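You operate a simulated robot arm through the tools that you are given. There is no shell and no other tool. Be economical: measure what you need, move in short steps, check, and stop when the job is done.

The job below is to be done with a simulated two-armed robot. You get a single attempt, and the scene is never put back.

## Task
Pick up the bottle labelled "descaler" from the high shelf of the open shelf unit with one hand, pass it to the other hand and put it on the lower shelf of the shelf unit. Set down upright: bottle.
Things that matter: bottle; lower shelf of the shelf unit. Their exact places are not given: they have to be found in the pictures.

The check looks at the end state, three seconds after you hand in, the way a careful person would. Anything else that was tipped, shoved, dropped, spilled or broken makes it a failure.

## Robot
Two 7-joint arms with three-finger grippers on one trunk, on a base that drives. Base frame: it is fixed to the floor where the robot stands at the start and does not move with it; the origin is under the middle of the robot, x ahead of it, y to its left, z up. Units: mm, rad, N and s.
The left shoulder is at the start at [55, 154, 959], the right one opposite. Each reaches about 781 mm from its shoulder. Places, roughly: lower shelf of the shelf unit [-1400, -800, 500]. Payload 2.69 kg a hand.
The tool frame of a hand sits at the grasp point between the pads (the TCP): z along the fingers, y along the line on which they close. The tips reach 29 mm beyond it. Largest opening 120 mm; the body of the gripper starts 78 mm behind the TCP.
Orientation is told as [roll, pitch, yaw] about the base's x, y, z axes, in that order, counted from this pose: with the fingers straight down and closing along the base's y, the tool's x points along the base's -x, its y along +y and its z along -z.

## Interface
- The arms move only by the tool jog_arm. It takes "left_increments", "right_increments" or both (then of equal length, played together; a hand with none holds still); each is a list of rows, each a list of 7 numbers: the closure in counts, from 0 (fully open) to 255 (shut), then the shift along the tool's x, y, z in mm, then the turn, a rotation vector about the tool's x, y, z in rad. In form: [[hand, tx, ty, tz, rx, ry, rz], ...]. A call has 1 to 10 rows; each row is the pose to reach, as a shift and turn from the pose commanded when the call began, along the tool's axes at that moment. Rows are played at 5 a second. More than 50 mm and 0.15 rad between two rows, or a gripper value outside its range, and nothing of the call is played. A pose out of reach is approached as far as the arm can. The call stops where the force on the tool passes 40 N (or 10 N more than at its start, if that is more) or the arm is blocked; 0.2 s more then pass. The fingers move at their own pace and stop on an object; they squeeze with about 37 N. The grip force told is the motor's: it shows also when the fingers shut on nothing. Time passes only in rows, and 0.2 s behind the last, so rows that repeat a pose let the fingers close. It gives the time, the measured TCP pose, the force on the tool (base axes), the opening and the grip force at its end, in the units of the frame above (readings bear some noise), with the torque about the TCP (base axes, N m) and any sound that the robot's microphone picked up.
- Cameras (640 x 400 px; columns grow to the right, rows downward): "scene" is now at [169.9, 27.9, 1159]; the picture's right is [0.31, -0.95, 0.00], its down [-0.02, -0.01, -1.00] and it looks along [0.95, 0.31, -0.02] (base axes); focal length 214 px, centre (320, 200). "left" rides on the left gripper at [63, 0, -104] in its tool frame; the picture's right is [0.00, 1.00, 0.00], its down [-0.83, 0.00, -0.56] and it looks along [-0.56, 0.00, 0.83] (tool axes); focal length 275 px, centre (320, 200). "right" rides on the right gripper at [63, 0, -104] in its tool frame; the picture's right is [0.00, 1.00, 0.00], its down [-0.83, 0.00, -0.56] and it looks along [-0.56, 0.00, 0.83] (tool axes); focal length 275 px, centre (320, 200).
- get_image(camera): a new picture of that camera. The clock stands still meanwhile.
- move_column(by): slides the trunk up (or, below 0, down) by that many mm; the arms and the scene camera ride with it, the base frame stays. It gives what a move gives, with no picture.
- drive_base(legs): drives the robot by 1 to 6 legs, each [ahead, left, turn to the left] in mm, mm and rad, along the robot's own axes; the way and the turn of a leg run together, so that a leg with both is an arc; at most 1500 mm and 3.142 rad a leg. The arms and the cameras ride along, it lands a little off, and it stops where it bumps. It gives what a move gives.
- head_to(pan, tilt): turns the head with the scene camera to pan (to the left, within 1.396 rad either way) and tilt (down, from -0.506 to 1.204), counted from straight ahead of the robot. It gives what a move gives.
- probe_pixels(camera, pixels): for up to 12 pixels [column, row] of the newest picture of that camera ("zoom" is the newest enlarged one), the place [x, y, z] in the base frame of the surface seen there, good to about 2 mm. The clock stands still meanwhile.
- enlarge(camera, box): a new picture of the part [left, top, right, bottom] of that camera's present view, enlarged. The clock stands still meanwhile.
- job_done(): hands the job in; it is judged then, once.

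Keep the steps short. Do not move on a guess: measure, check each grasp and each placing, and mend mistakes. In all there are 80 turns and 62 pictures (those below and enlarged ones count). Leave the grippers open and the arms clear of the work at the hand-in unless told otherwise, and finish with a single line.

The tools are called after "Call:" as name(argument=value, ...) on one line, values as JSON. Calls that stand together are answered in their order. jog_arm: Moves the arms, as the interface text tells. Its arguments: {"type":"object","properties":{"left_increments":{"type":"array","items":{"type":"array","items":{"type":"number"}}},"right_increments":{"type":"array","items":{"type":"array","items":{"type":"number"}}}},"required":[]} The other tools are called the same way: move_column (by) slides the trunk up or down; drive_base (legs) drives the base; head_to (pan, tilt) turns the head that bears the scene camera; get_image (camera) takes a picture; probe_pixels (camera, pixels) gives the place of the surface under pixels of a picture; enlarge (camera, box) takes an enlarged picture of a part of a camera's view; job_done () hands the job in.

At the start:

```text
time: 0.0
left_eef_pos: [315.0, 256.4, 1001.1]
left_orientation: [0.001, -0.002, 0.0]
left_wrist_force: [0.4, 0.1, 0.0]
left_ft_torque: [-0.02, 0.02, -0.01]
left_grip_width: 120.1
left_finger_force: 0.0
right_eef_pos: [402.8, -52.1, 1001.7]
right_orientation: [-0.001, -0.002, 0.002]
right_wrist_force: [0.0, 1.0, 0.4]
right_ft_torque: [-0.04, -0.03, -0.03]
right_grip_width: 119.9
right_finger_force: 0.0
trunk travel left (down, up): [-331.0, 107.0]
robot x, y, heading: [2.0, 0.4, 0.0]
head pan, tilt: [0.312, 0.017]
```

scene: 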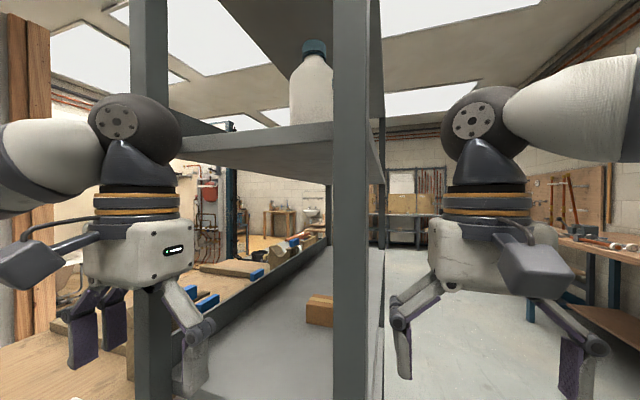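
right: 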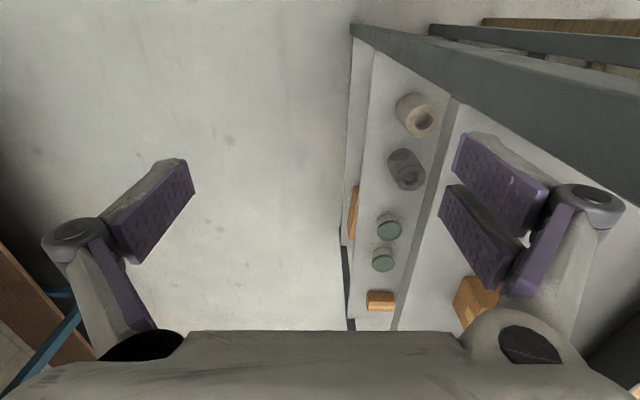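
left: 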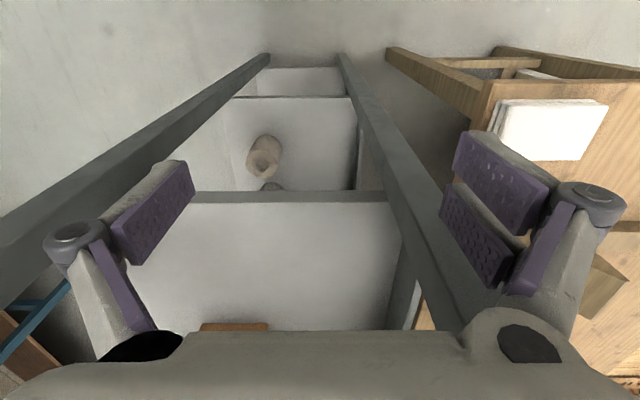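

The scene picture shows a bottle at (311, 85) on a shelf in front, but the lower shelf is told to be behind me. I'll measure this bottle and read its label.

Call:
probe_pixels(camera="scene", pixels=[[311, 95], [315, 45], [270, 135], [345, 200], [150, 100], [320, 310], [300, 300], [230, 155]])

Call:
enlarge(camera="scene", box=[240, 20, 400, 150])

```text
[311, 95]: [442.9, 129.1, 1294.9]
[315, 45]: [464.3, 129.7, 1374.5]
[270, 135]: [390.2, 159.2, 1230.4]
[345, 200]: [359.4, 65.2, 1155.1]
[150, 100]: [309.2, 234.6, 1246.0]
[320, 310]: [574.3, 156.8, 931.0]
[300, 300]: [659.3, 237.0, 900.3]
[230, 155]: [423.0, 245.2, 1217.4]
```

```text
3.08 times, centred on (320, 85) of scene
```

zoom: 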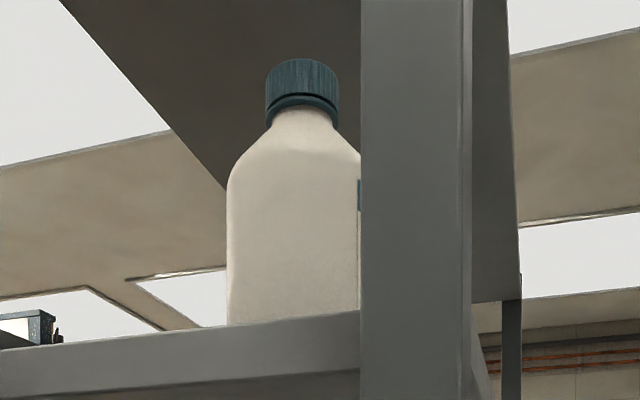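

The bottle is at about (465, 130), base near z 1240, with its label turned aside. I'll look around for the other shelf and the label.

Call:
head_to(pan=-1.39, tilt=0.3)

Call:
get_image(camera="scene")

Call:
head_to(pan=0.0, tilt=0.0)

Call:
get_image(camera="scene")

Call:
head_to(pan=1.39, tilt=0.3)

Call:
get_image(camera="scene")

```text
time: 1.7
left_eef_pos: [314.1, 255.8, 999.7]
left_orientation: [0.0, -0.001, -0.001]
left_wrist_force: [0.3, -0.2, 0.5]
left_ft_torque: [-0.01, 0.01, 0.01]
left_grip_width: 120.1
left_finger_force: 0.0
right_eef_pos: [402.6, -53.2, 1000.7]
right_orientation: [-0.001, -0.002, 0.0]
right_wrist_force: [0.4, 0.0, -0.7]
right_ft_torque: [-0.02, -0.01, -0.03]
right_grip_width: 120.3
right_finger_force: 0.0
trunk travel left (down, up): [-331.0, 107.0]
robot x, y, heading: [-0.1, -0.7, -0.003]
head pan, tilt: [-1.389, 0.3]
```

```text
57 pictures are left
```

scene: 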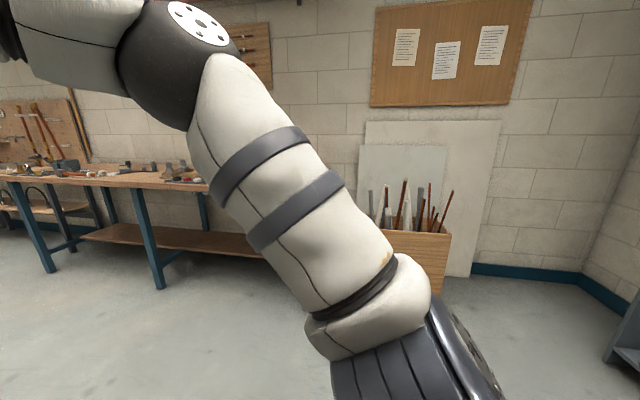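

```text
time: 3.3
left_eef_pos: [313.9, 257.1, 999.6]
left_orientation: [-0.001, 0.0, 0.0]
left_wrist_force: [0.1, -0.3, 1.0]
left_ft_torque: [0.02, -0.02, 0.02]
left_grip_width: 120.0
left_finger_force: 0.1
right_eef_pos: [402.1, -53.4, 999.4]
right_orientation: [0.0, -0.001, 0.001]
right_wrist_force: [-0.9, -0.7, 0.6]
right_ft_torque: [0.0, 0.02, 0.01]
right_grip_width: 120.0
right_finger_force: 0.1
trunk travel left (down, up): [-331.0, 107.0]
robot x, y, heading: [2.7, -2.1, -0.0]
head pan, tilt: [0.0, 0.0]
```

```text
56 pictures are left
```

scene: 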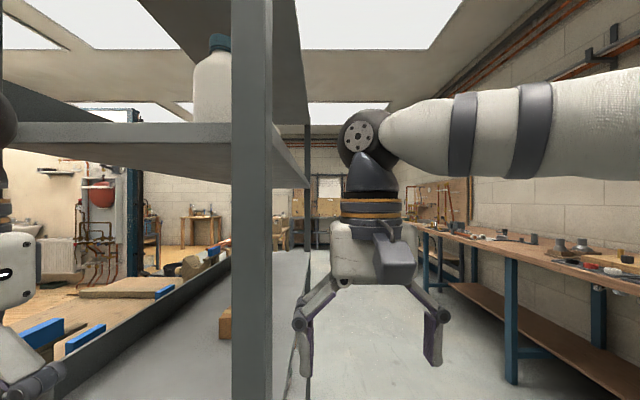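

```text
time: 4.8
left_eef_pos: [314.7, 256.1, 1000.5]
left_orientation: [0.0, 0.0, 0.001]
left_wrist_force: [-0.2, -0.6, 0.3]
left_ft_torque: [0.0, -0.03, 0.01]
left_grip_width: 119.8
left_finger_force: 0.1
right_eef_pos: [402.6, -53.3, 1000.6]
right_orientation: [0.0, -0.002, 0.0]
right_wrist_force: [-0.2, -0.5, -0.5]
right_ft_torque: [-0.01, 0.0, 0.02]
right_grip_width: 120.1
right_finger_force: 0.1
trunk travel left (down, up): [-331.0, 107.0]
robot x, y, heading: [-0.9, -1.2, -0.001]
head pan, tilt: [1.389, 0.3]
```

```text
55 pictures are left
```

scene: 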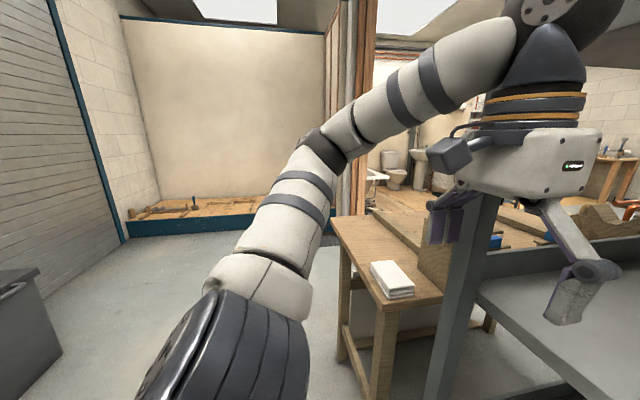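

I still can't see the lower shelf. Before backing away I'll check where the left post stands relative to the left hand.

Call:
probe_pixels(camera="scene", pixels=[[470, 260], [445, 370], [560, 350], [630, 260], [390, 280], [20, 290], [530, 380]])

Call:
head_to(pan=0.6, tilt=0.5)

Call:
get_image(camera="scene")

```text
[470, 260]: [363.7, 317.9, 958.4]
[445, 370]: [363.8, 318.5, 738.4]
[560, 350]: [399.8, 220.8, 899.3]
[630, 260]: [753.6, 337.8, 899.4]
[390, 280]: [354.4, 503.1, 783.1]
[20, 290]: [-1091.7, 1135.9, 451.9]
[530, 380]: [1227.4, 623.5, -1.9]
```

```text
time: 5.9
left_eef_pos: [315.6, 257.1, 999.4]
left_orientation: [-0.001, 0.002, 0.0]
left_wrist_force: [0.5, 0.2, 0.7]
left_ft_torque: [-0.02, -0.03, 0.03]
left_grip_width: 120.0
left_finger_force: 0.0
right_eef_pos: [401.0, -54.3, 1000.4]
right_orientation: [0.0, -0.002, -0.001]
right_wrist_force: [0.2, 0.6, -0.3]
right_ft_torque: [-0.01, -0.01, 0.0]
right_grip_width: 120.1
right_finger_force: 0.0
trunk travel left (down, up): [-331.0, 107.0]
robot x, y, heading: [-3.7, -1.7, 0.0]
head pan, tilt: [0.6, 0.499]
```

```text
54 pictures are left
```

scene: 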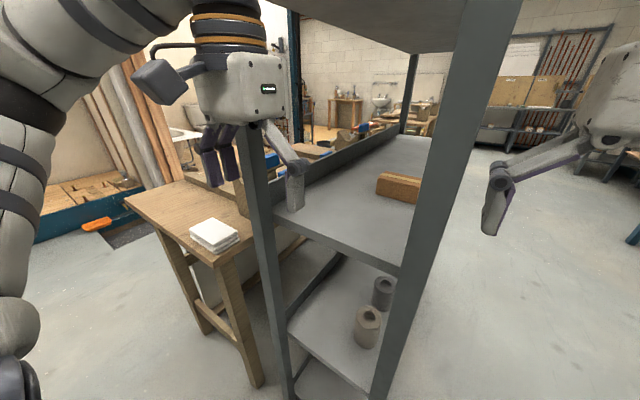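

The hand stands clear in front of the posts (x 364), so backing straight is safe. I'll back up 450 mm and then turn right to look behind.

Call:
drive_base(legs=[[-450, 0, 0], [0, 0, -1.2]])

Call:
head_to(pan=-1.0, tilt=0.2)

Call:
get_image(camera="scene")

```text
time: 11.6
left_eef_pos: [-91.8, -198.1, 1000.0]
left_orientation: [0.0, -0.001, -1.19]
left_wrist_force: [0.9, -0.7, -0.4]
left_ft_torque: [0.02, 0.0, 0.02]
left_grip_width: 120.0
left_finger_force: 0.1
right_eef_pos: [-348.2, -394.8, 999.8]
right_orientation: [0.0, -0.003, -1.192]
right_wrist_force: [-0.3, -0.3, 0.4]
right_ft_torque: [0.02, -0.01, -0.02]
right_grip_width: 120.0
right_finger_force: 0.0
trunk travel left (down, up): [-331.0, 107.0]
robot x, y, heading: [-448.3, -2.2, -1.188]
head pan, tilt: [0.6, 0.499]
```

```text
time: 13.3
left_eef_pos: [-92.0, -198.1, 999.7]
left_orientation: [-0.001, 0.0, -1.19]
left_wrist_force: [-0.4, -0.1, 0.4]
left_ft_torque: [-0.02, 0.0, -0.02]
left_grip_width: 119.8
left_finger_force: 0.1
right_eef_pos: [-348.0, -394.6, 1000.2]
right_orientation: [0.0, -0.002, -1.189]
right_wrist_force: [0.6, 0.7, 0.0]
right_ft_torque: [-0.02, -0.01, -0.01]
right_grip_width: 119.9
right_finger_force: 0.1
trunk travel left (down, up): [-331.0, 107.0]
robot x, y, heading: [-447.0, -3.8, -1.19]
head pan, tilt: [-1.0, 0.201]
```

```text
53 pictures are left
```

scene: 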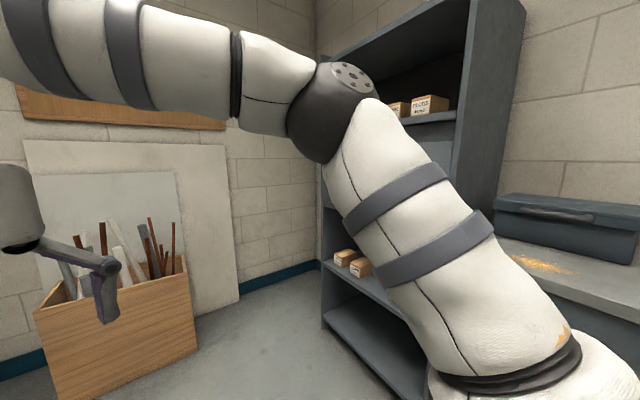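

An open shelf unit with boxes stands behind the start place. I'll check how far things are before turning to it.

Call:
probe_pixels(camera="scene", pixels=[[480, 60], [560, 255], [630, 300], [345, 260], [400, 25], [425, 115], [350, 345], [110, 320]])

Call:
drive_base(legs=[[0, 0, -1.2]])

Call:
head_to(pan=0.0, tilt=0.15)

Call:
get_image(camera="scene")

```text
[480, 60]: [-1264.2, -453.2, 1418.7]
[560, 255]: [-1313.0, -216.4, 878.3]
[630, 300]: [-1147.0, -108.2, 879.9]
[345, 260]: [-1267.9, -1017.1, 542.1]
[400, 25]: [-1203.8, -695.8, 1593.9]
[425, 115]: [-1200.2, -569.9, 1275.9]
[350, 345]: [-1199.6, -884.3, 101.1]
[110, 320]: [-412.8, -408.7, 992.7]
```

```text
time: 16.7
left_eef_pos: [-506.3, -402.9, 998.7]
left_orientation: [0.001, 0.001, -2.397]
left_wrist_force: [-0.7, 0.6, 0.4]
left_ft_torque: [-0.02, 0.0, 0.01]
left_grip_width: 120.0
left_finger_force: 0.2
right_eef_pos: [-779.7, -234.6, 1000.7]
right_orientation: [0.0, -0.001, -2.398]
right_wrist_force: [-0.3, -0.7, -0.1]
right_ft_torque: [-0.01, 0.02, 0.02]
right_grip_width: 120.1
right_finger_force: 0.1
trunk travel left (down, up): [-331.0, 107.0]
robot x, y, heading: [-447.7, -2.4, -2.394]
head pan, tilt: [-1.0, 0.201]
```

```text
time: 18.0
left_eef_pos: [-506.0, -403.3, 999.7]
left_orientation: [-0.002, 0.001, -2.397]
left_wrist_force: [-0.9, 0.0, -0.5]
left_ft_torque: [0.01, 0.02, 0.01]
left_grip_width: 120.3
left_finger_force: 0.1
right_eef_pos: [-779.5, -233.9, 999.9]
right_orientation: [0.0, -0.002, -2.398]
right_wrist_force: [-0.8, 0.0, 0.1]
right_ft_torque: [0.01, 0.02, 0.02]
right_grip_width: 120.1
right_finger_force: 0.1
trunk travel left (down, up): [-331.0, 107.0]
robot x, y, heading: [-445.1, 2.5, -2.398]
head pan, tilt: [0.0, 0.15]
```

```text
52 pictures are left
```

scene: 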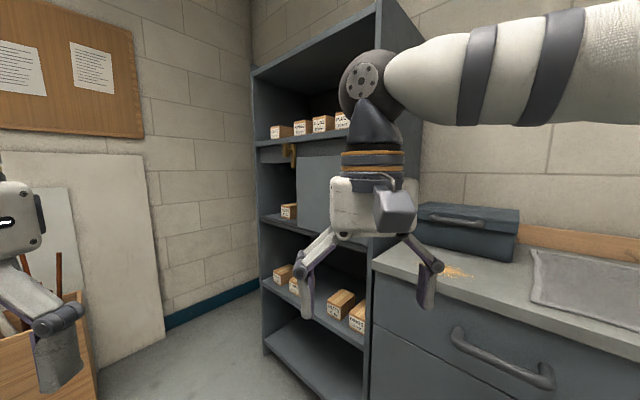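

The lower shelf around z 500 is in this unit, and my right arm blocks part of the view. I'll measure the crate on the left and the shelf parts before squaring up to the unit.

Call:
probe_pixels(camera="scene", pixels=[[80, 300], [90, 380], [20, 310], [260, 160], [267, 220], [267, 280], [300, 250], [315, 300], [290, 150], [325, 190], [455, 240], [280, 330]])

Call:
enlarge(camera="scene", box=[240, 80, 400, 360])

```text
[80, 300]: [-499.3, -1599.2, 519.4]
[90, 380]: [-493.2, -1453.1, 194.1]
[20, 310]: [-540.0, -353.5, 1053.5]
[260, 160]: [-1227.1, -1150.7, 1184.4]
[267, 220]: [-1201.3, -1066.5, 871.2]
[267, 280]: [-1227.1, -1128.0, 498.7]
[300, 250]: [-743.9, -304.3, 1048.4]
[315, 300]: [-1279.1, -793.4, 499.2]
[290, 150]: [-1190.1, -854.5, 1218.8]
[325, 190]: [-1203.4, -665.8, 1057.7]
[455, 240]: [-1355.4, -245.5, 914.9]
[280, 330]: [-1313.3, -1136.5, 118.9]
```

```text
1.43 times, centred on (320, 220) of scene
```

zoom: 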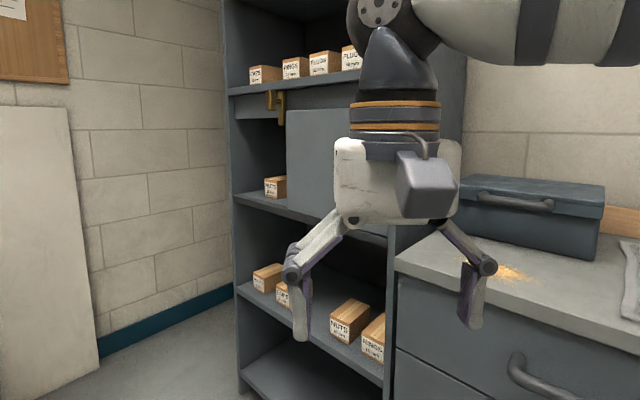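

The unit spans y about -480 to -1150 with its front at x -1200, and its lower shelf is at z 500. I'll square up at about (-400, -780), heading toward -x.

Call:
drive_base(legs=[[0, 0, -0.744], [50, 760, 0]])

Call:
get_image(camera="scene")

```text
time: 26.2
left_eef_pos: [-812.4, -1018.5, 999.6]
left_orientation: [0.0, -0.001, -3.14]
left_wrist_force: [-0.6, -0.3, 0.3]
left_ft_torque: [-0.03, 0.0, 0.01]
left_grip_width: 120.0
left_finger_force: 0.1
right_eef_pos: [-902.4, -708.1, 1000.4]
right_orientation: [0.001, -0.003, -3.139]
right_wrist_force: [0.4, -1.0, 0.3]
right_ft_torque: [0.01, 0.0, -0.07]
right_grip_width: 120.0
right_finger_force: 0.0
trunk travel left (down, up): [-331.0, 107.0]
robot x, y, heading: [-498.9, -762.5, -3.142]
head pan, tilt: [0.0, 0.15]
```

```text
50 pictures are left
```

scene: 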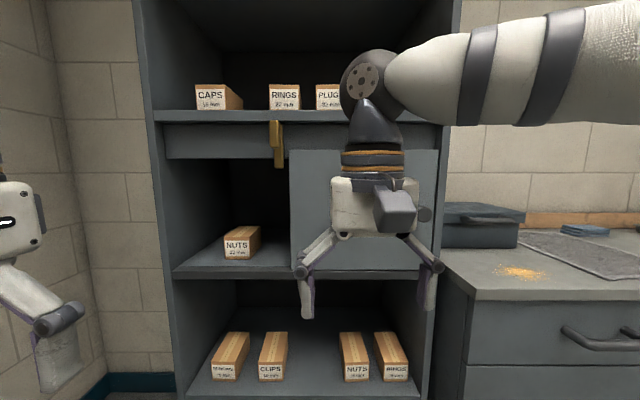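

The target's lower shelf (z 500) holds four boxes with a gap between them. No bottle shows, but my arm hides part of the top shelf, so I'll shift sideways and look again.

Call:
drive_base(legs=[[0, -180, 0]])

Call:
head_to(pan=0.15, tilt=0.1)

Call:
get_image(camera="scene")

Call:
get_image(camera="right")

```text
time: 28.2
left_eef_pos: [-812.1, -841.6, 1000.4]
left_orientation: [0.0, 0.002, -3.138]
left_wrist_force: [0.2, -0.1, 0.6]
left_ft_torque: [-0.04, 0.0, 0.0]
left_grip_width: 120.0
left_finger_force: 0.0
right_eef_pos: [-901.2, -531.5, 1000.8]
right_orientation: [0.0, -0.003, -3.138]
right_wrist_force: [0.6, 0.4, 0.6]
right_ft_torque: [-0.01, 0.01, 0.0]
right_grip_width: 120.2
right_finger_force: 0.0
trunk travel left (down, up): [-331.0, 107.0]
robot x, y, heading: [-496.0, -586.7, -3.141]
head pan, tilt: [0.0, 0.15]
```

```text
time: 28.9
left_eef_pos: [-813.1, -841.9, 1000.0]
left_orientation: [0.0, 0.001, -3.137]
left_wrist_force: [0.3, 0.1, -0.7]
left_ft_torque: [-0.02, -0.01, 0.02]
left_grip_width: 119.6
left_finger_force: 0.0
right_eef_pos: [-901.4, -530.7, 1000.8]
right_orientation: [0.001, -0.003, -3.138]
right_wrist_force: [-0.5, -0.8, 0.1]
right_ft_torque: [0.01, 0.02, -0.01]
right_grip_width: 119.8
right_finger_force: 0.1
trunk travel left (down, up): [-331.0, 107.0]
robot x, y, heading: [-498.4, -584.6, -3.137]
head pan, tilt: [0.15, 0.099]
```

```text
49 pictures are left
```

scene: 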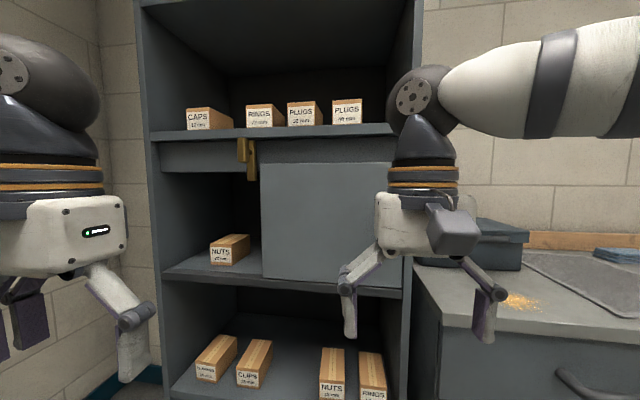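

```text
48 pictures are left
```

right: 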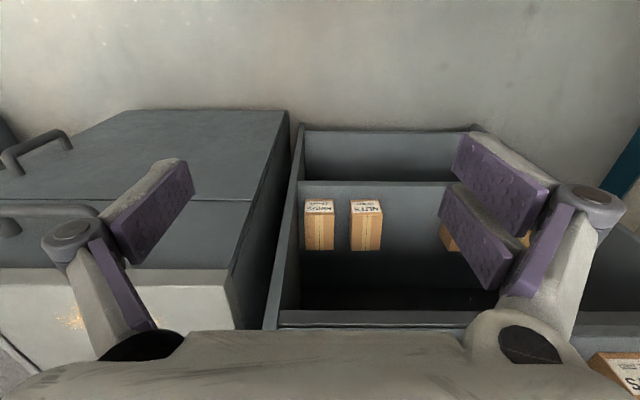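

The top shelf here holds only boxes, so the bottle is the one on the rack seen at the start. While here I'll measure the lower shelf, its boxes and the shelf above.

Call:
probe_pixels(camera="scene", pixels=[[285, 385], [300, 365], [300, 340], [285, 396], [263, 365], [252, 378], [325, 375], [330, 395], [300, 288], [300, 310], [160, 300], [395, 330]])

Call:
head_to(pan=0.15, tilt=0.6)

Call:
get_image(camera="scene")

```text
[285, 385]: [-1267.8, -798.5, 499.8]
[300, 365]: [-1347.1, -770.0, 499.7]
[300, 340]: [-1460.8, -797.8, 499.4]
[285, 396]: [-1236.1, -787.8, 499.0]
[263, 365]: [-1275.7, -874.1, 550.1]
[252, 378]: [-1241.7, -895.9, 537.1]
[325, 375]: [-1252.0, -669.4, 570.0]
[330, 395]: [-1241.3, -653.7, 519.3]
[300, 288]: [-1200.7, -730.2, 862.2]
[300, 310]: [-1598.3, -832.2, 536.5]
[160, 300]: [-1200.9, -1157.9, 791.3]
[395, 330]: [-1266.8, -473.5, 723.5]
```

```text
time: 29.8
left_eef_pos: [-812.9, -841.1, 999.7]
left_orientation: [-0.001, 0.0, -3.137]
left_wrist_force: [-0.9, 0.5, 0.0]
left_ft_torque: [-0.02, 0.02, 0.03]
left_grip_width: 119.8
left_finger_force: 0.1
right_eef_pos: [-900.7, -531.1, 1000.0]
right_orientation: [0.0, -0.002, -3.136]
right_wrist_force: [-0.2, -0.1, -0.3]
right_ft_torque: [0.0, -0.02, -0.03]
right_grip_width: 119.8
right_finger_force: 0.0
trunk travel left (down, up): [-331.0, 107.0]
robot x, y, heading: [-499.2, -582.3, -3.139]
head pan, tilt: [0.15, 0.6]
```

```text
47 pictures are left
```

scene: 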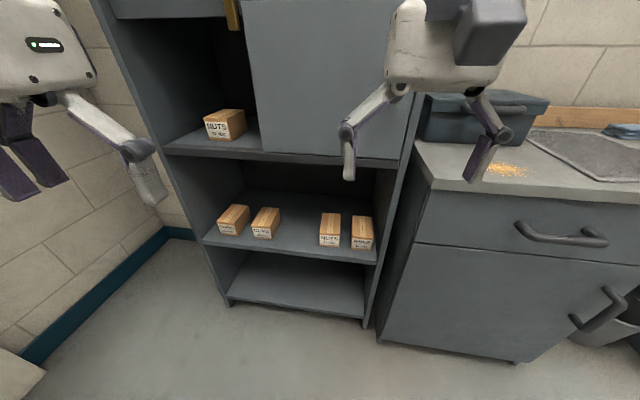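

I'll measure the box edges around the middle gap.

Call:
enlarge(camera="scene", box=[190, 150, 390, 275])

Call:
probe_pixels(camera="zoom", pixels=[[283, 250], [280, 195], [420, 225], [420, 300], [545, 300], [350, 325], [350, 295], [350, 200], [240, 225], [45, 290], [600, 330], [350, 20]])

```text
3.20 times, centred on (290, 212) of scene
```

zoom: 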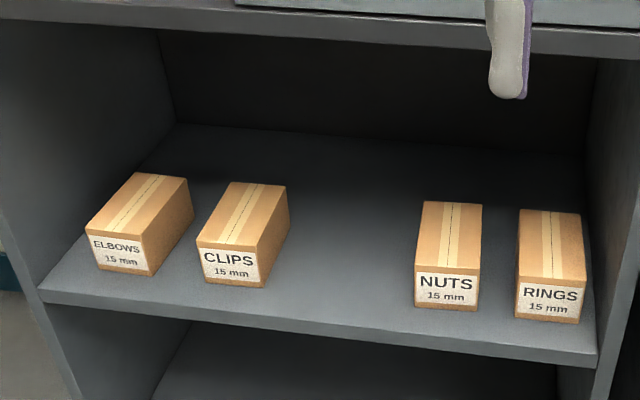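

```text
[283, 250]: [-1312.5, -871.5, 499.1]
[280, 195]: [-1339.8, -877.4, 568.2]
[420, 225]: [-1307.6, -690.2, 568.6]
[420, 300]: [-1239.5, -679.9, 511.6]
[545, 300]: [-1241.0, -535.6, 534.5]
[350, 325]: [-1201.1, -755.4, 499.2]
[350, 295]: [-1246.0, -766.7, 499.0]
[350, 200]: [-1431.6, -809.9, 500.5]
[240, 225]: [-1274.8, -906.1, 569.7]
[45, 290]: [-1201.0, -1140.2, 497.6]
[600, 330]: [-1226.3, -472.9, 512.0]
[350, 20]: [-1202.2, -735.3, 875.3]
```

The gap runs from about y -865 to -695, with boxes 70 mm high, the shelf at 499 and the shelf above at 862. Now I'll turn toward the rack's open right side and check that the way is free.

Call:
drive_base(legs=[[100, 0, 0], [-100, 0, -1.571]])

Call:
head_to(pan=-0.9, tilt=0.35)

Call:
get_image(camera="scene")

```text
time: 34.8
left_eef_pos: [-787.7, -331.4, 1000.2]
left_orientation: [0.001, 0.0, 1.561]
left_wrist_force: [0.7, 0.1, 0.1]
left_ft_torque: [0.02, 0.04, 0.0]
left_grip_width: 120.1
left_finger_force: 0.0
right_eef_pos: [-477.7, -246.3, 1000.9]
right_orientation: [-0.001, -0.001, 1.563]
right_wrist_force: [1.0, 0.6, -0.4]
right_ft_torque: [0.0, 0.02, 0.01]
right_grip_width: 120.2
right_finger_force: 0.0
trunk travel left (down, up): [-331.0, 107.0]
robot x, y, heading: [-538.7, -647.6, 1.559]
head pan, tilt: [0.15, 0.6]
```

```text
time: 36.1
left_eef_pos: [-788.2, -331.5, 999.3]
left_orientation: [0.0, 0.001, 1.563]
left_wrist_force: [0.3, -0.2, -0.4]
left_ft_torque: [0.02, 0.01, -0.03]
left_grip_width: 120.3
left_finger_force: 0.0
right_eef_pos: [-477.4, -245.7, 1000.4]
right_orientation: [0.0, 0.0, 1.562]
right_wrist_force: [0.6, 0.4, 0.5]
right_ft_torque: [0.0, 0.0, 0.02]
right_grip_width: 119.7
right_finger_force: 0.0
trunk travel left (down, up): [-331.0, 107.0]
robot x, y, heading: [-534.1, -647.1, 1.553]
head pan, tilt: [-0.901, 0.351]
```

```text
45 pictures are left
```

scene: 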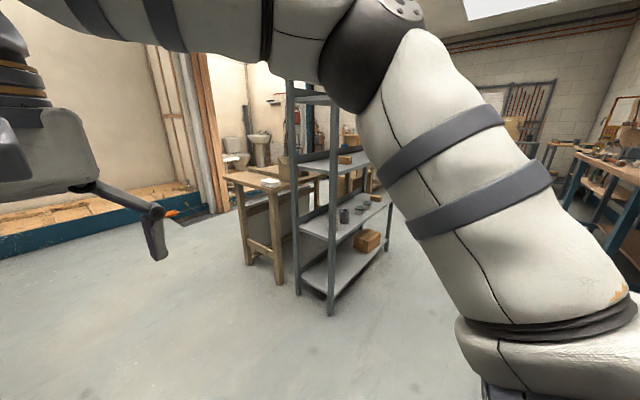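

The rack's right side is open. I'll measure the workbench and rack edges.

Call:
probe_pixels(camera="scene", pixels=[[575, 185], [620, 172], [612, 235], [333, 250], [388, 235], [331, 110], [350, 168]])

Call:
drive_base(legs=[[-30, -600, 0]])

Call:
head_to(pan=-0.5, tilt=0.1)

Call:
get_image(camera="scene")

```text
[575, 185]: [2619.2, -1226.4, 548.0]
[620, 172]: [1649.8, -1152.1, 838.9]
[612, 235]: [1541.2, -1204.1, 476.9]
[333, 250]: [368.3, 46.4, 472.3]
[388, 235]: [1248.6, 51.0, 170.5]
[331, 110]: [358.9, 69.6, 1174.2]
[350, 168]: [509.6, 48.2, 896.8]
```

```text
time: 41.1
left_eef_pos: [-196.5, -365.8, 999.8]
left_orientation: [0.001, -0.001, 1.575]
left_wrist_force: [0.5, -0.4, -0.1]
left_ft_torque: [0.01, 0.02, -0.03]
left_grip_width: 119.9
left_finger_force: 0.0
right_eef_pos: [112.7, -277.3, 999.2]
right_orientation: [0.001, -0.001, 1.574]
right_wrist_force: [-0.1, -0.9, 0.5]
right_ft_torque: [-0.02, 0.04, -0.01]
right_grip_width: 120.1
right_finger_force: 0.2
trunk travel left (down, up): [-331.0, 107.0]
robot x, y, heading: [61.9, -679.3, 1.57]
head pan, tilt: [-0.901, 0.351]
```

```text
time: 42.0
left_eef_pos: [-196.3, -366.6, 998.1]
left_orientation: [0.0, 0.001, 1.576]
left_wrist_force: [0.7, 0.0, -0.4]
left_ft_torque: [0.0, -0.01, 0.03]
left_grip_width: 120.0
left_finger_force: 0.1
right_eef_pos: [114.5, -277.9, 1000.5]
right_orientation: [0.0, -0.002, 1.575]
right_wrist_force: [-0.3, 0.3, 0.2]
right_ft_torque: [-0.01, -0.01, 0.0]
right_grip_width: 120.1
right_finger_force: 0.0
trunk travel left (down, up): [-331.0, 107.0]
robot x, y, heading: [61.0, -681.2, 1.575]
head pan, tilt: [-0.499, 0.099]
```

```text
44 pictures are left
```

scene: 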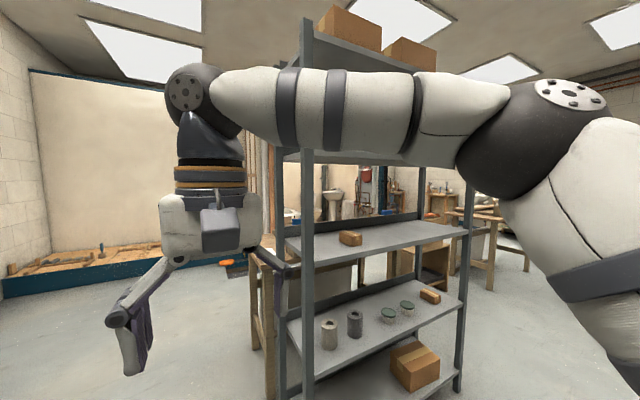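

The rack's long side is free. I'll move right another 340 mm so the bottle is ahead, and look.

Call:
drive_base(legs=[[0, -340, 0]])

Call:
move_column(by=100)

Call:
head_to(pan=0.0, tilt=0.0)

Call:
get_image(camera="scene")

```text
time: 45.2
left_eef_pos: [144.0, -365.7, 1000.3]
left_orientation: [0.0, 0.0, 1.579]
left_wrist_force: [0.2, -0.3, 0.3]
left_ft_torque: [-0.02, -0.01, -0.01]
left_grip_width: 119.9
left_finger_force: 0.1
right_eef_pos: [452.2, -276.0, 1000.4]
right_orientation: [0.001, -0.002, 1.578]
right_wrist_force: [0.0, 0.0, -0.2]
right_ft_torque: [-0.06, 0.01, -0.01]
right_grip_width: 120.2
right_finger_force: 0.1
trunk travel left (down, up): [-331.0, 107.0]
robot x, y, heading: [402.3, -681.6, 1.581]
head pan, tilt: [-0.499, 0.099]
```

```text
time: 46.5
left_eef_pos: [143.1, -365.9, 1099.0]
left_orientation: [0.001, 0.003, 1.58]
left_wrist_force: [-1.3, -0.6, -0.9]
left_ft_torque: [-0.02, 0.02, 0.01]
left_grip_width: 119.9
left_finger_force: 0.1
right_eef_pos: [452.5, -275.8, 1098.6]
right_orientation: [-0.002, 0.0, 1.578]
right_wrist_force: [0.2, -0.1, 0.6]
right_ft_torque: [-0.04, 0.03, 0.02]
right_grip_width: 119.9
right_finger_force: 0.1
trunk travel left (down, up): [-431.0, 7.0]
robot x, y, heading: [402.2, -675.3, 1.575]
head pan, tilt: [-0.499, 0.099]
```

```text
time: 47.5
left_eef_pos: [144.3, -365.2, 1099.7]
left_orientation: [0.0, -0.001, 1.578]
left_wrist_force: [0.4, -0.9, 0.4]
left_ft_torque: [0.02, 0.04, -0.04]
left_grip_width: 119.9
left_finger_force: 0.1
right_eef_pos: [453.8, -276.5, 1100.3]
right_orientation: [-0.001, -0.001, 1.578]
right_wrist_force: [-0.5, -0.2, 0.4]
right_ft_torque: [-0.01, -0.01, 0.0]
right_grip_width: 120.0
right_finger_force: 0.1
trunk travel left (down, up): [-431.0, 7.0]
robot x, y, heading: [403.9, -677.9, 1.576]
head pan, tilt: [0.0, 0.0]
```

```text
43 pictures are left
```

scene: 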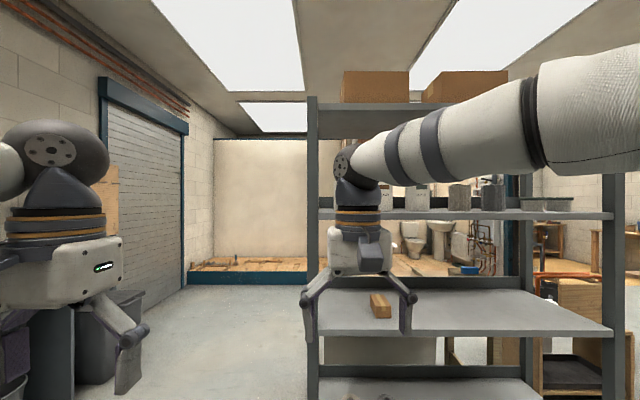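

Several items stand on the high shelf, partly behind my right arm. I'll lower the right hand 250 mm and move it 100 mm to the right to uncover them.

Call:
jog_arm(right_increments=[[0, 0, -20, 45, 0, 0, 0], [0, 0, -40, 90, 0, 0, 0], [0, 0, -60, 135, 0, 0, 0], [0, 0, -80, 180, 0, 0, 0], [0, 0, -90, 220, 0, 0, 0], [0, 0, -100, 260, 0, 0, 0]])

Call:
get_image(camera="scene")

```text
time: 48.9
left_eef_pos: [143.2, -365.2, 1099.9]
left_orientation: [-0.002, -0.002, 1.577]
left_wrist_force: [-0.2, 0.2, -0.7]
left_ft_torque: [-0.02, -0.03, 0.02]
left_grip_width: 120.3
left_finger_force: 0.1
right_eef_pos: [552.5, -271.9, 838.8]
right_orientation: [-0.001, -0.002, 1.58]
right_wrist_force: [0.4, 1.0, -0.7]
right_ft_torque: [-0.01, -0.01, -0.01]
right_grip_width: 119.8
right_finger_force: 0.1
trunk travel left (down, up): [-431.0, 7.0]
robot x, y, heading: [401.0, -676.1, 1.577]
head pan, tilt: [0.0, 0.0]
```

```text
42 pictures are left
```

scene: 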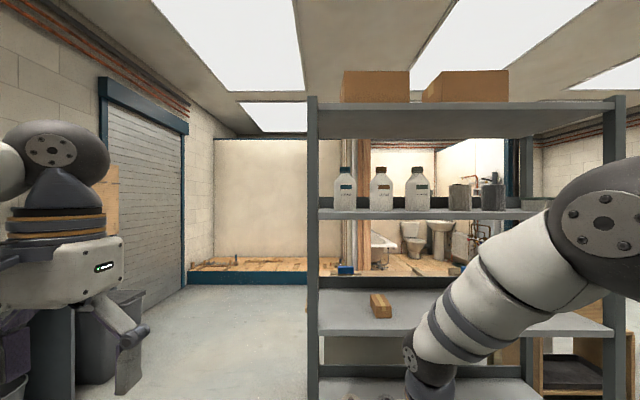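

Three labelled bottles stand at columns 345, 381 and 417. I'll enlarge to read the labels.

Call:
enlarge(camera="scene", box=[320, 155, 450, 220])

Call:
probe_pixels(camera="zoom", pixels=[[125, 150], [125, 70], [300, 150], [305, 70], [480, 150], [480, 70], [125, 265], [300, 230], [480, 230], [388, 260], [210, 255], [560, 260]])

```text
4.92 times, centred on (385, 188) of scene
```

zoom: 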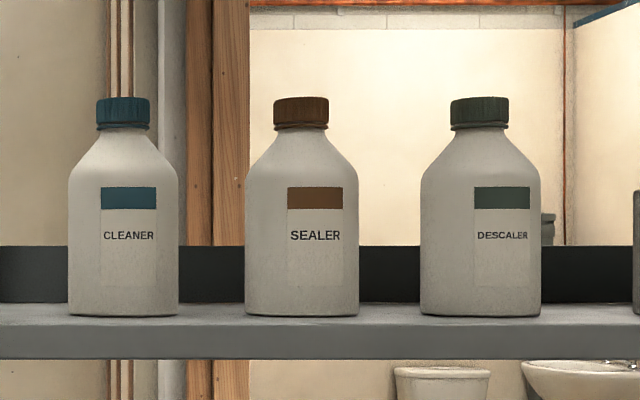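

```text
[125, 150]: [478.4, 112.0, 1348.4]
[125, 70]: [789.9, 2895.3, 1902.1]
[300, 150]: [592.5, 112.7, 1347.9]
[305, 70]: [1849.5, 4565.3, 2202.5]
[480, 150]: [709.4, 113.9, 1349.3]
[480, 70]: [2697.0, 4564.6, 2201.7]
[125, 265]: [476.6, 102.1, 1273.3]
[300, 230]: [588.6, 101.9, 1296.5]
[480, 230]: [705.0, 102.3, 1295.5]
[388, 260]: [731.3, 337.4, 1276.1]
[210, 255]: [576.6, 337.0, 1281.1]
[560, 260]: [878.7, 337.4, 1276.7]
```

The third bottle reads DESCALER, standing at about x 706, y 138, base z 1240, 72 mm wide and 148 tall. I'll raise the right hand in free space while pitching its fingers forward, to 25° below level.

Call:
jog_arm(right_increments=[[0, 0, 0, -46, 0, -0.1134, 0], [0, 0, 0, -92, 0, -0.2268, 0], [0, 0, 0, -138, 0, -0.3402, 0], [0, 0, 0, -184, 0, -0.4536, 0], [0, 0, 0, -230, 0, -0.567, 0], [0, 0, 0, -276, 0, -0.6804, 0], [0, 0, 0, -322, 0, -0.7938, 0], [0, 0, 0, -368, 0, -0.9072, 0], [0, 0, 0, -414, 0, -1.0206, 0], [0, 0, 0, -450, 0, -1.134, 0]])

Call:
get_image(camera="scene")

```text
time: 51.1
left_eef_pos: [142.8, -365.0, 1100.1]
left_orientation: [0.0, 0.0, 1.577]
left_wrist_force: [0.6, 0.1, -0.2]
left_ft_torque: [-0.03, -0.01, 0.03]
left_grip_width: 119.9
left_finger_force: 0.2
right_eef_pos: [551.6, -275.0, 1289.5]
right_orientation: [-0.001, -1.137, 1.579]
right_wrist_force: [-0.7, 0.3, -0.6]
right_ft_torque: [-0.04, 0.02, 0.02]
right_grip_width: 120.1
right_finger_force: 0.0
trunk travel left (down, up): [-431.0, 7.0]
robot x, y, heading: [404.1, -681.3, 1.577]
head pan, tilt: [0.0, 0.0]
```

```text
40 pictures are left
```

scene: 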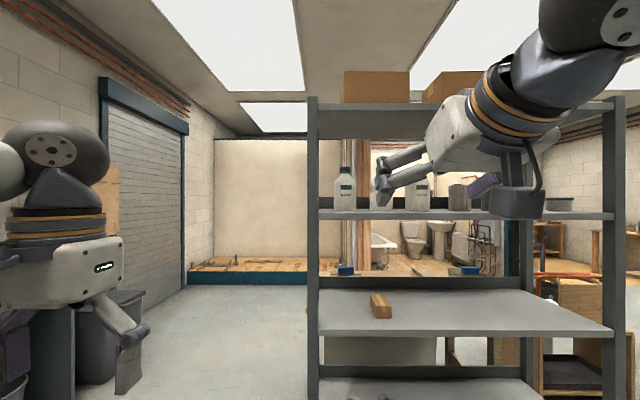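

The hand is posed as planned. I'll shift the base 154 mm right and 200 mm ahead, to put the hand in front of the bottle and still clear of the rack.

Call:
drive_base(legs=[[0, -154, 0], [200, 0, 0]])

Call:
get_image(camera="right")

Call:
head_to(pan=-0.25, tilt=0.0)

Call:
get_image(camera="scene")

```text
time: 54.1
left_eef_pos: [294.2, -165.0, 1100.4]
left_orientation: [-0.001, 0.0, 1.583]
left_wrist_force: [-0.5, -0.5, 0.3]
left_ft_torque: [-0.02, -0.01, 0.03]
left_grip_width: 120.2
left_finger_force: 0.0
right_eef_pos: [702.5, -71.7, 1290.4]
right_orientation: [0.0, -1.137, 1.582]
right_wrist_force: [-0.3, 0.6, 0.2]
right_ft_torque: [-0.04, 0.0, -0.01]
right_grip_width: 120.1
right_finger_force: 0.0
trunk travel left (down, up): [-431.0, 7.0]
robot x, y, heading: [551.3, -478.4, 1.585]
head pan, tilt: [0.0, 0.0]
```

```text
39 pictures are left
```

right: 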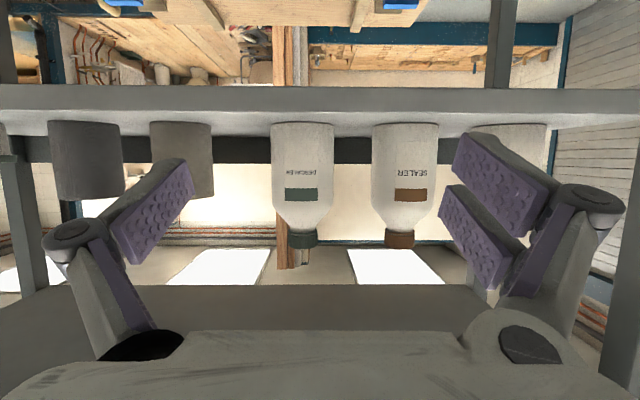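

```text
time: 54.9
left_eef_pos: [294.4, -164.9, 1099.1]
left_orientation: [0.0, 0.0, 1.583]
left_wrist_force: [-1.0, -1.8, -0.1]
left_ft_torque: [0.01, 0.02, 0.0]
left_grip_width: 119.9
left_finger_force: 0.1
right_eef_pos: [701.0, -73.8, 1289.8]
right_orientation: [0.0, -1.138, 1.581]
right_wrist_force: [-0.1, -0.3, -0.3]
right_ft_torque: [-0.01, 0.03, -0.02]
right_grip_width: 120.1
right_finger_force: 0.0
trunk travel left (down, up): [-431.0, 7.0]
robot x, y, heading: [553.0, -476.0, 1.582]
head pan, tilt: [-0.25, 0.0]
```

```text
38 pictures are left
```

scene: 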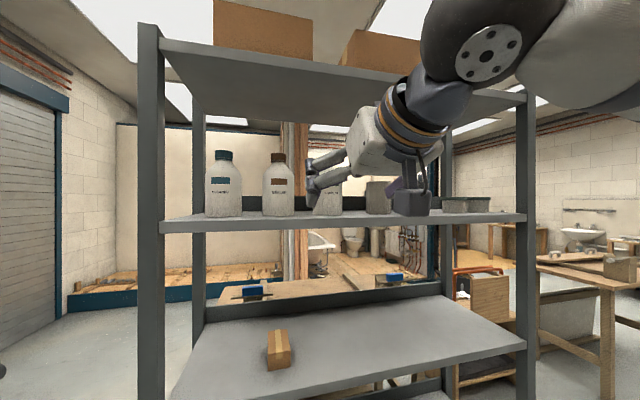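

The wrist picture (upside down) shows the descaler at column 303 between the fingers. I'll measure its edges exactly with this camera.

Call:
probe_pixels(camera="right", pixels=[[303, 205], [273, 190], [275, 150], [331, 150], [331, 190], [303, 130], [303, 240], [403, 160], [212, 180], [375, 160], [209, 140], [303, 100]])

Call:
probe_pixels(camera="scene", pixels=[[412, 192], [412, 175], [310, 190], [350, 218], [350, 60], [420, 165], [325, 205]])

```text
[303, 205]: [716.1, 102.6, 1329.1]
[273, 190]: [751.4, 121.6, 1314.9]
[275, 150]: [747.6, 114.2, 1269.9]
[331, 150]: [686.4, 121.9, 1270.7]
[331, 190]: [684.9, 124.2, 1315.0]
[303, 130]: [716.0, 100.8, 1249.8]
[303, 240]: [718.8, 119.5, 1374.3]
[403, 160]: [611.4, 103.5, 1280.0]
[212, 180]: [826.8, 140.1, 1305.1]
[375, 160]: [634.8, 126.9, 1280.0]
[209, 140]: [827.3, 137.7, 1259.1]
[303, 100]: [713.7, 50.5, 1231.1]
```

```text
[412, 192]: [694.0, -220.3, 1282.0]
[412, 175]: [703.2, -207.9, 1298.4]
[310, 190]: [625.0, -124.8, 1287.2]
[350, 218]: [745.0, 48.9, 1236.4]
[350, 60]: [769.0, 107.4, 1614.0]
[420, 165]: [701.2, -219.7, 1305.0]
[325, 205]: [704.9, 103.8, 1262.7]
```

Bottle axis is x 718, y 137, with neighbours ending at x 638 and starting near 800. I'll narrow the opening to about 100 mm, align sideways and move halfway in.

Call:
jog_arm(right_increments=[[42, 5, -17.5, 10, 0, 0, 0], [42, -5, -17.5, 40, 0, 0, 0], [42, -16, -17.5, 70, 0, 0, 0], [42, -26.7, -17.5, 95.6, 0, 0, 0], [42, -26.7, -17.5, 95.6, 0, 0, 0]])

Call:
get_image(camera="right")

Call:
probe_pixels(camera="right", pixels=[[320, 160], [285, 160], [355, 160], [320, 120], [150, 215], [480, 215]])

```text
time: 56.1
left_eef_pos: [295.3, -165.0, 1100.1]
left_orientation: [0.0, -0.001, 1.582]
left_wrist_force: [0.5, -0.6, -0.5]
left_ft_torque: [0.05, 0.0, 0.01]
left_grip_width: 120.0
left_finger_force: 0.0
right_eef_pos: [718.7, 23.3, 1272.9]
right_orientation: [0.0, -1.135, 1.585]
right_wrist_force: [0.9, -0.4, 0.5]
right_ft_torque: [-0.01, 0.01, 0.02]
right_grip_width: 100.2
right_finger_force: 0.0
trunk travel left (down, up): [-431.0, 7.0]
robot x, y, heading: [554.4, -478.5, 1.583]
head pan, tilt: [-0.25, 0.0]
```

```text
37 pictures are left
```

right: 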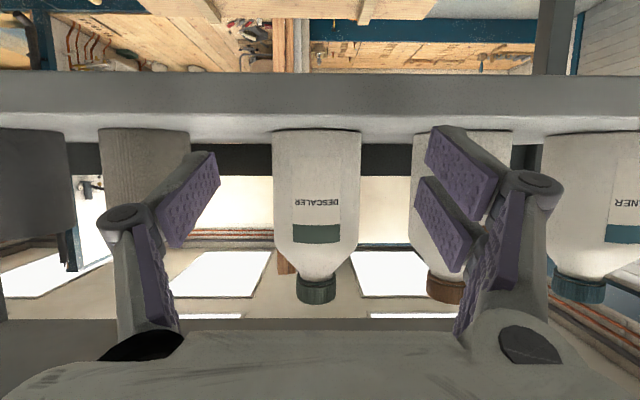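

```text
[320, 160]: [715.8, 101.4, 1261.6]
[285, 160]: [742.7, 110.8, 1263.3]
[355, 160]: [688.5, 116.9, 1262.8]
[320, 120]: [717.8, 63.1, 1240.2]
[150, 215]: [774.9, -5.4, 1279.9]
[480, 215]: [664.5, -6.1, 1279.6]
```

The bottle is centred (columns 273–362) between the fingers. I'll move in 102 mm at level height in small steps.

Call:
jog_arm(right_increments=[[42, -8.6, 0, 18.5, 0, 0, 0], [42, -17.1, 0, 37, 0, 0, 0], [42, -25.7, 0, 55.5, 0, 0, 0], [42, -34.2, 0, 74, 0, 0, 0], [42, -42.8, 0, 92.5, 0, 0, 0]])

Call:
get_image(camera="right")

Call:
get_image(camera="scene")

```text
time: 57.3
left_eef_pos: [294.1, -164.2, 1099.7]
left_orientation: [0.0, -0.001, 1.584]
left_wrist_force: [-0.2, -0.3, 0.2]
left_ft_torque: [0.01, -0.03, 0.04]
left_grip_width: 120.0
left_finger_force: 0.0
right_eef_pos: [718.0, 126.7, 1274.5]
right_orientation: [-0.001, -1.136, 1.585]
right_wrist_force: [0.3, 0.6, 0.7]
right_ft_torque: [-0.01, 0.01, 0.0]
right_grip_width: 99.8
right_finger_force: 0.1
trunk travel left (down, up): [-431.0, 7.0]
robot x, y, heading: [558.5, -475.4, 1.581]
head pan, tilt: [-0.25, 0.0]
```

```text
36 pictures are left
```

right: 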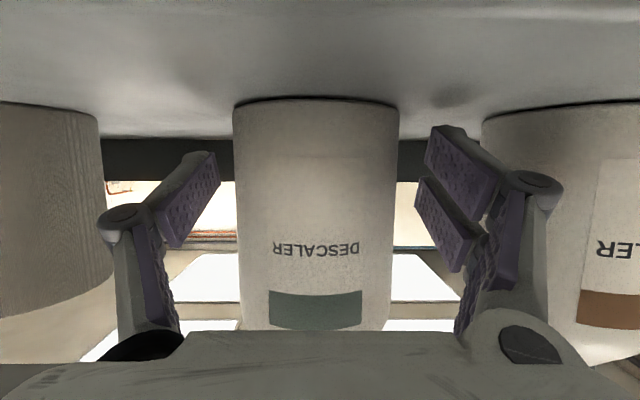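

```text
35 pictures are left
```

scene: 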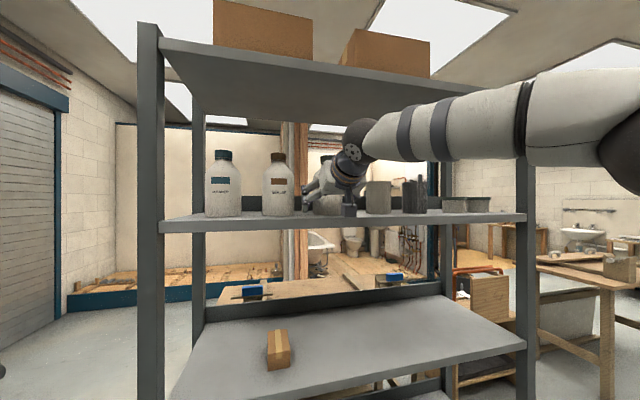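

The bottle sits between the pads, clear of its neighbours. I'll close on it in place.

Call:
jog_arm(right_increments=[[80, 0, 0, 0, 0, 0, 0], [120, 0, 0, 0, 0, 0, 0], [200, 0, 0, 0, 0, 0, 0], [255, 0, 0, 0, 0, 0, 0], [255, 0, 0, 0, 0, 0, 0]])

```text
time: 58.5
left_eef_pos: [294.5, -164.5, 1100.4]
left_orientation: [0.0, 0.0, 1.583]
left_wrist_force: [0.2, 0.2, 0.3]
left_ft_torque: [0.03, 0.0, -0.04]
left_grip_width: 119.9
left_finger_force: 0.0
right_eef_pos: [718.3, 126.9, 1273.4]
right_orientation: [0.001, -1.138, 1.582]
right_wrist_force: [0.7, 2.0, 3.3]
right_ft_torque: [0.06, 0.13, -0.09]
right_grip_width: 72.8
right_finger_force: 37.2
trunk travel left (down, up): [-431.0, 7.0]
robot x, y, heading: [550.2, -476.5, 1.583]
head pan, tilt: [-0.25, 0.0]
```

It is gripped at 72.8 mm. I'll lift 30 mm and check the load.

Call:
jog_arm(right_increments=[[255, -9.1, 0, -4.2, 0, 0, 0], [255, -18.1, 0, -8.4, 0, 0, 0], [255, -27.2, 0, -12.6, 0, 0, 0], [255, -27.2, 0, -12.6, 0, 0, 0]])

Call:
get_image(camera="right")

```text
time: 59.5
left_eef_pos: [293.6, -165.7, 1100.7]
left_orientation: [0.002, 0.0, 1.583]
left_wrist_force: [0.2, 0.4, -0.9]
left_ft_torque: [0.0, 0.01, 0.0]
left_grip_width: 119.9
left_finger_force: 0.0
right_eef_pos: [717.7, 128.4, 1302.0]
right_orientation: [0.001, -1.134, 1.582]
right_wrist_force: [-0.6, -1.2, 0.4]
right_ft_torque: [-0.07, -0.01, -0.02]
right_grip_width: 72.7
right_finger_force: 37.3
trunk travel left (down, up): [-431.0, 7.0]
robot x, y, heading: [551.1, -478.3, 1.581]
head pan, tilt: [-0.25, 0.0]
```

```text
34 pictures are left
```

right: 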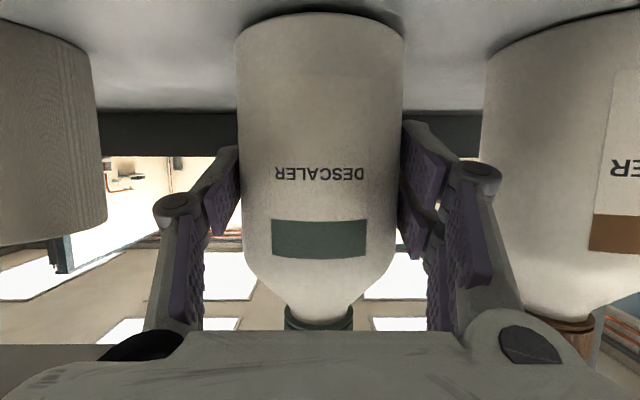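

The bottle and its neighbours moved alike in the picture, so it may not have lifted. I'll measure the bottle's bottom and cap.

Call:
probe_pixels(camera="right", pixels=[[320, 40], [320, 150], [320, 310], [320, 320], [560, 60], [600, 240], [320, 8], [320, 238]])

Call:
enlarge(camera="scene", box=[240, 130, 440, 230])

```text
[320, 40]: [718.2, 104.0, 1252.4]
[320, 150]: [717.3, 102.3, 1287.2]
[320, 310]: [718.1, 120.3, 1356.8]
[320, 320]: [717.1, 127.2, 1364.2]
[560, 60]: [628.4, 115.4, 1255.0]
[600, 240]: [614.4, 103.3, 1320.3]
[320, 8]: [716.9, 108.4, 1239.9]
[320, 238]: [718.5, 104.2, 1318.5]
```

```text
3.20 times, centred on (340, 180) of scene
```

zoom: 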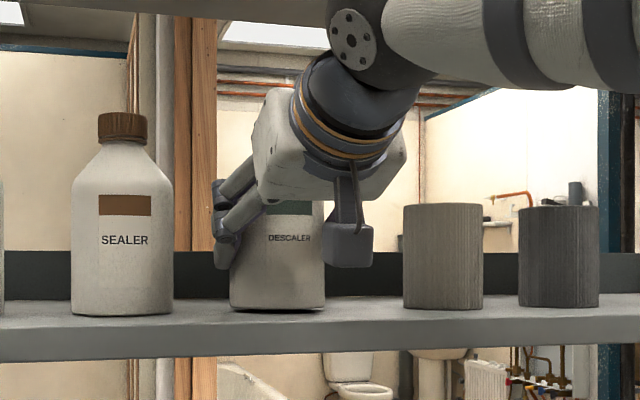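

The label text is still near z 1295, so the hand seems to have slid up the bottle. I'll raise another 20 mm slowly and watch the force and the base height.

Call:
jog_arm(right_increments=[[255, -4.5, 0, -2.1, 0, 0, 0], [255, -9.1, 0, -4.2, 0, 0, 0], [255, -13.6, 0, -6.3, 0, 0, 0], [255, -18.1, 0, -8.4, 0, 0, 0]])

Call:
get_image(camera="right")

Call:
enlarge(camera="scene", box=[240, 130, 440, 230])

```text
time: 60.5
left_eef_pos: [294.5, -164.8, 1100.0]
left_orientation: [0.0, -0.001, 1.583]
left_wrist_force: [-0.2, 0.8, -0.5]
left_ft_torque: [0.02, -0.02, 0.0]
left_grip_width: 120.0
left_finger_force: 0.0
right_eef_pos: [716.4, 126.5, 1324.9]
right_orientation: [-0.002, -1.135, 1.585]
right_wrist_force: [-0.1, -0.4, -4.0]
right_ft_torque: [-0.04, 0.01, -0.02]
right_grip_width: 72.6
right_finger_force: 37.1
trunk travel left (down, up): [-431.0, 7.0]
robot x, y, heading: [557.8, -478.1, 1.581]
head pan, tilt: [-0.25, 0.0]
```

```text
32 pictures are left
```

right: 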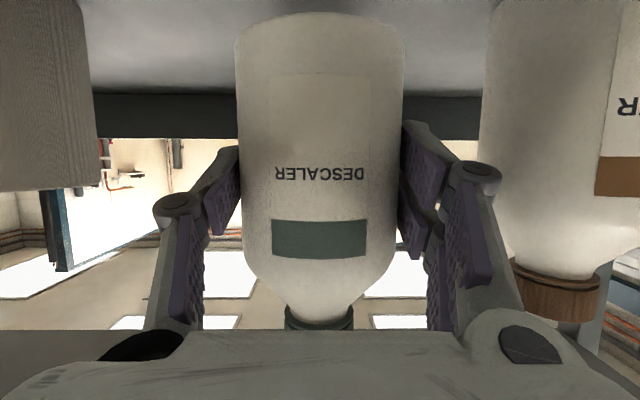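

```text
3.20 times, centred on (340, 180) of scene
```

zoom: 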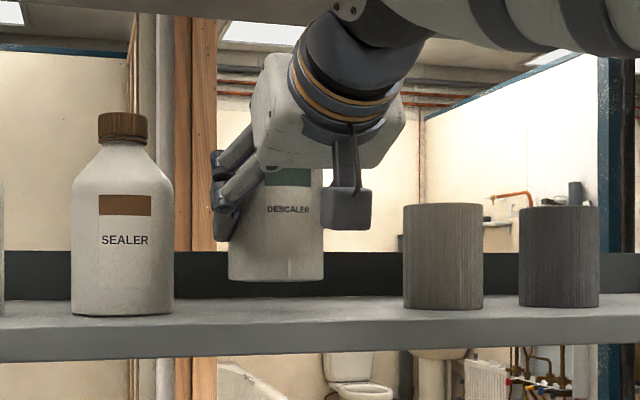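

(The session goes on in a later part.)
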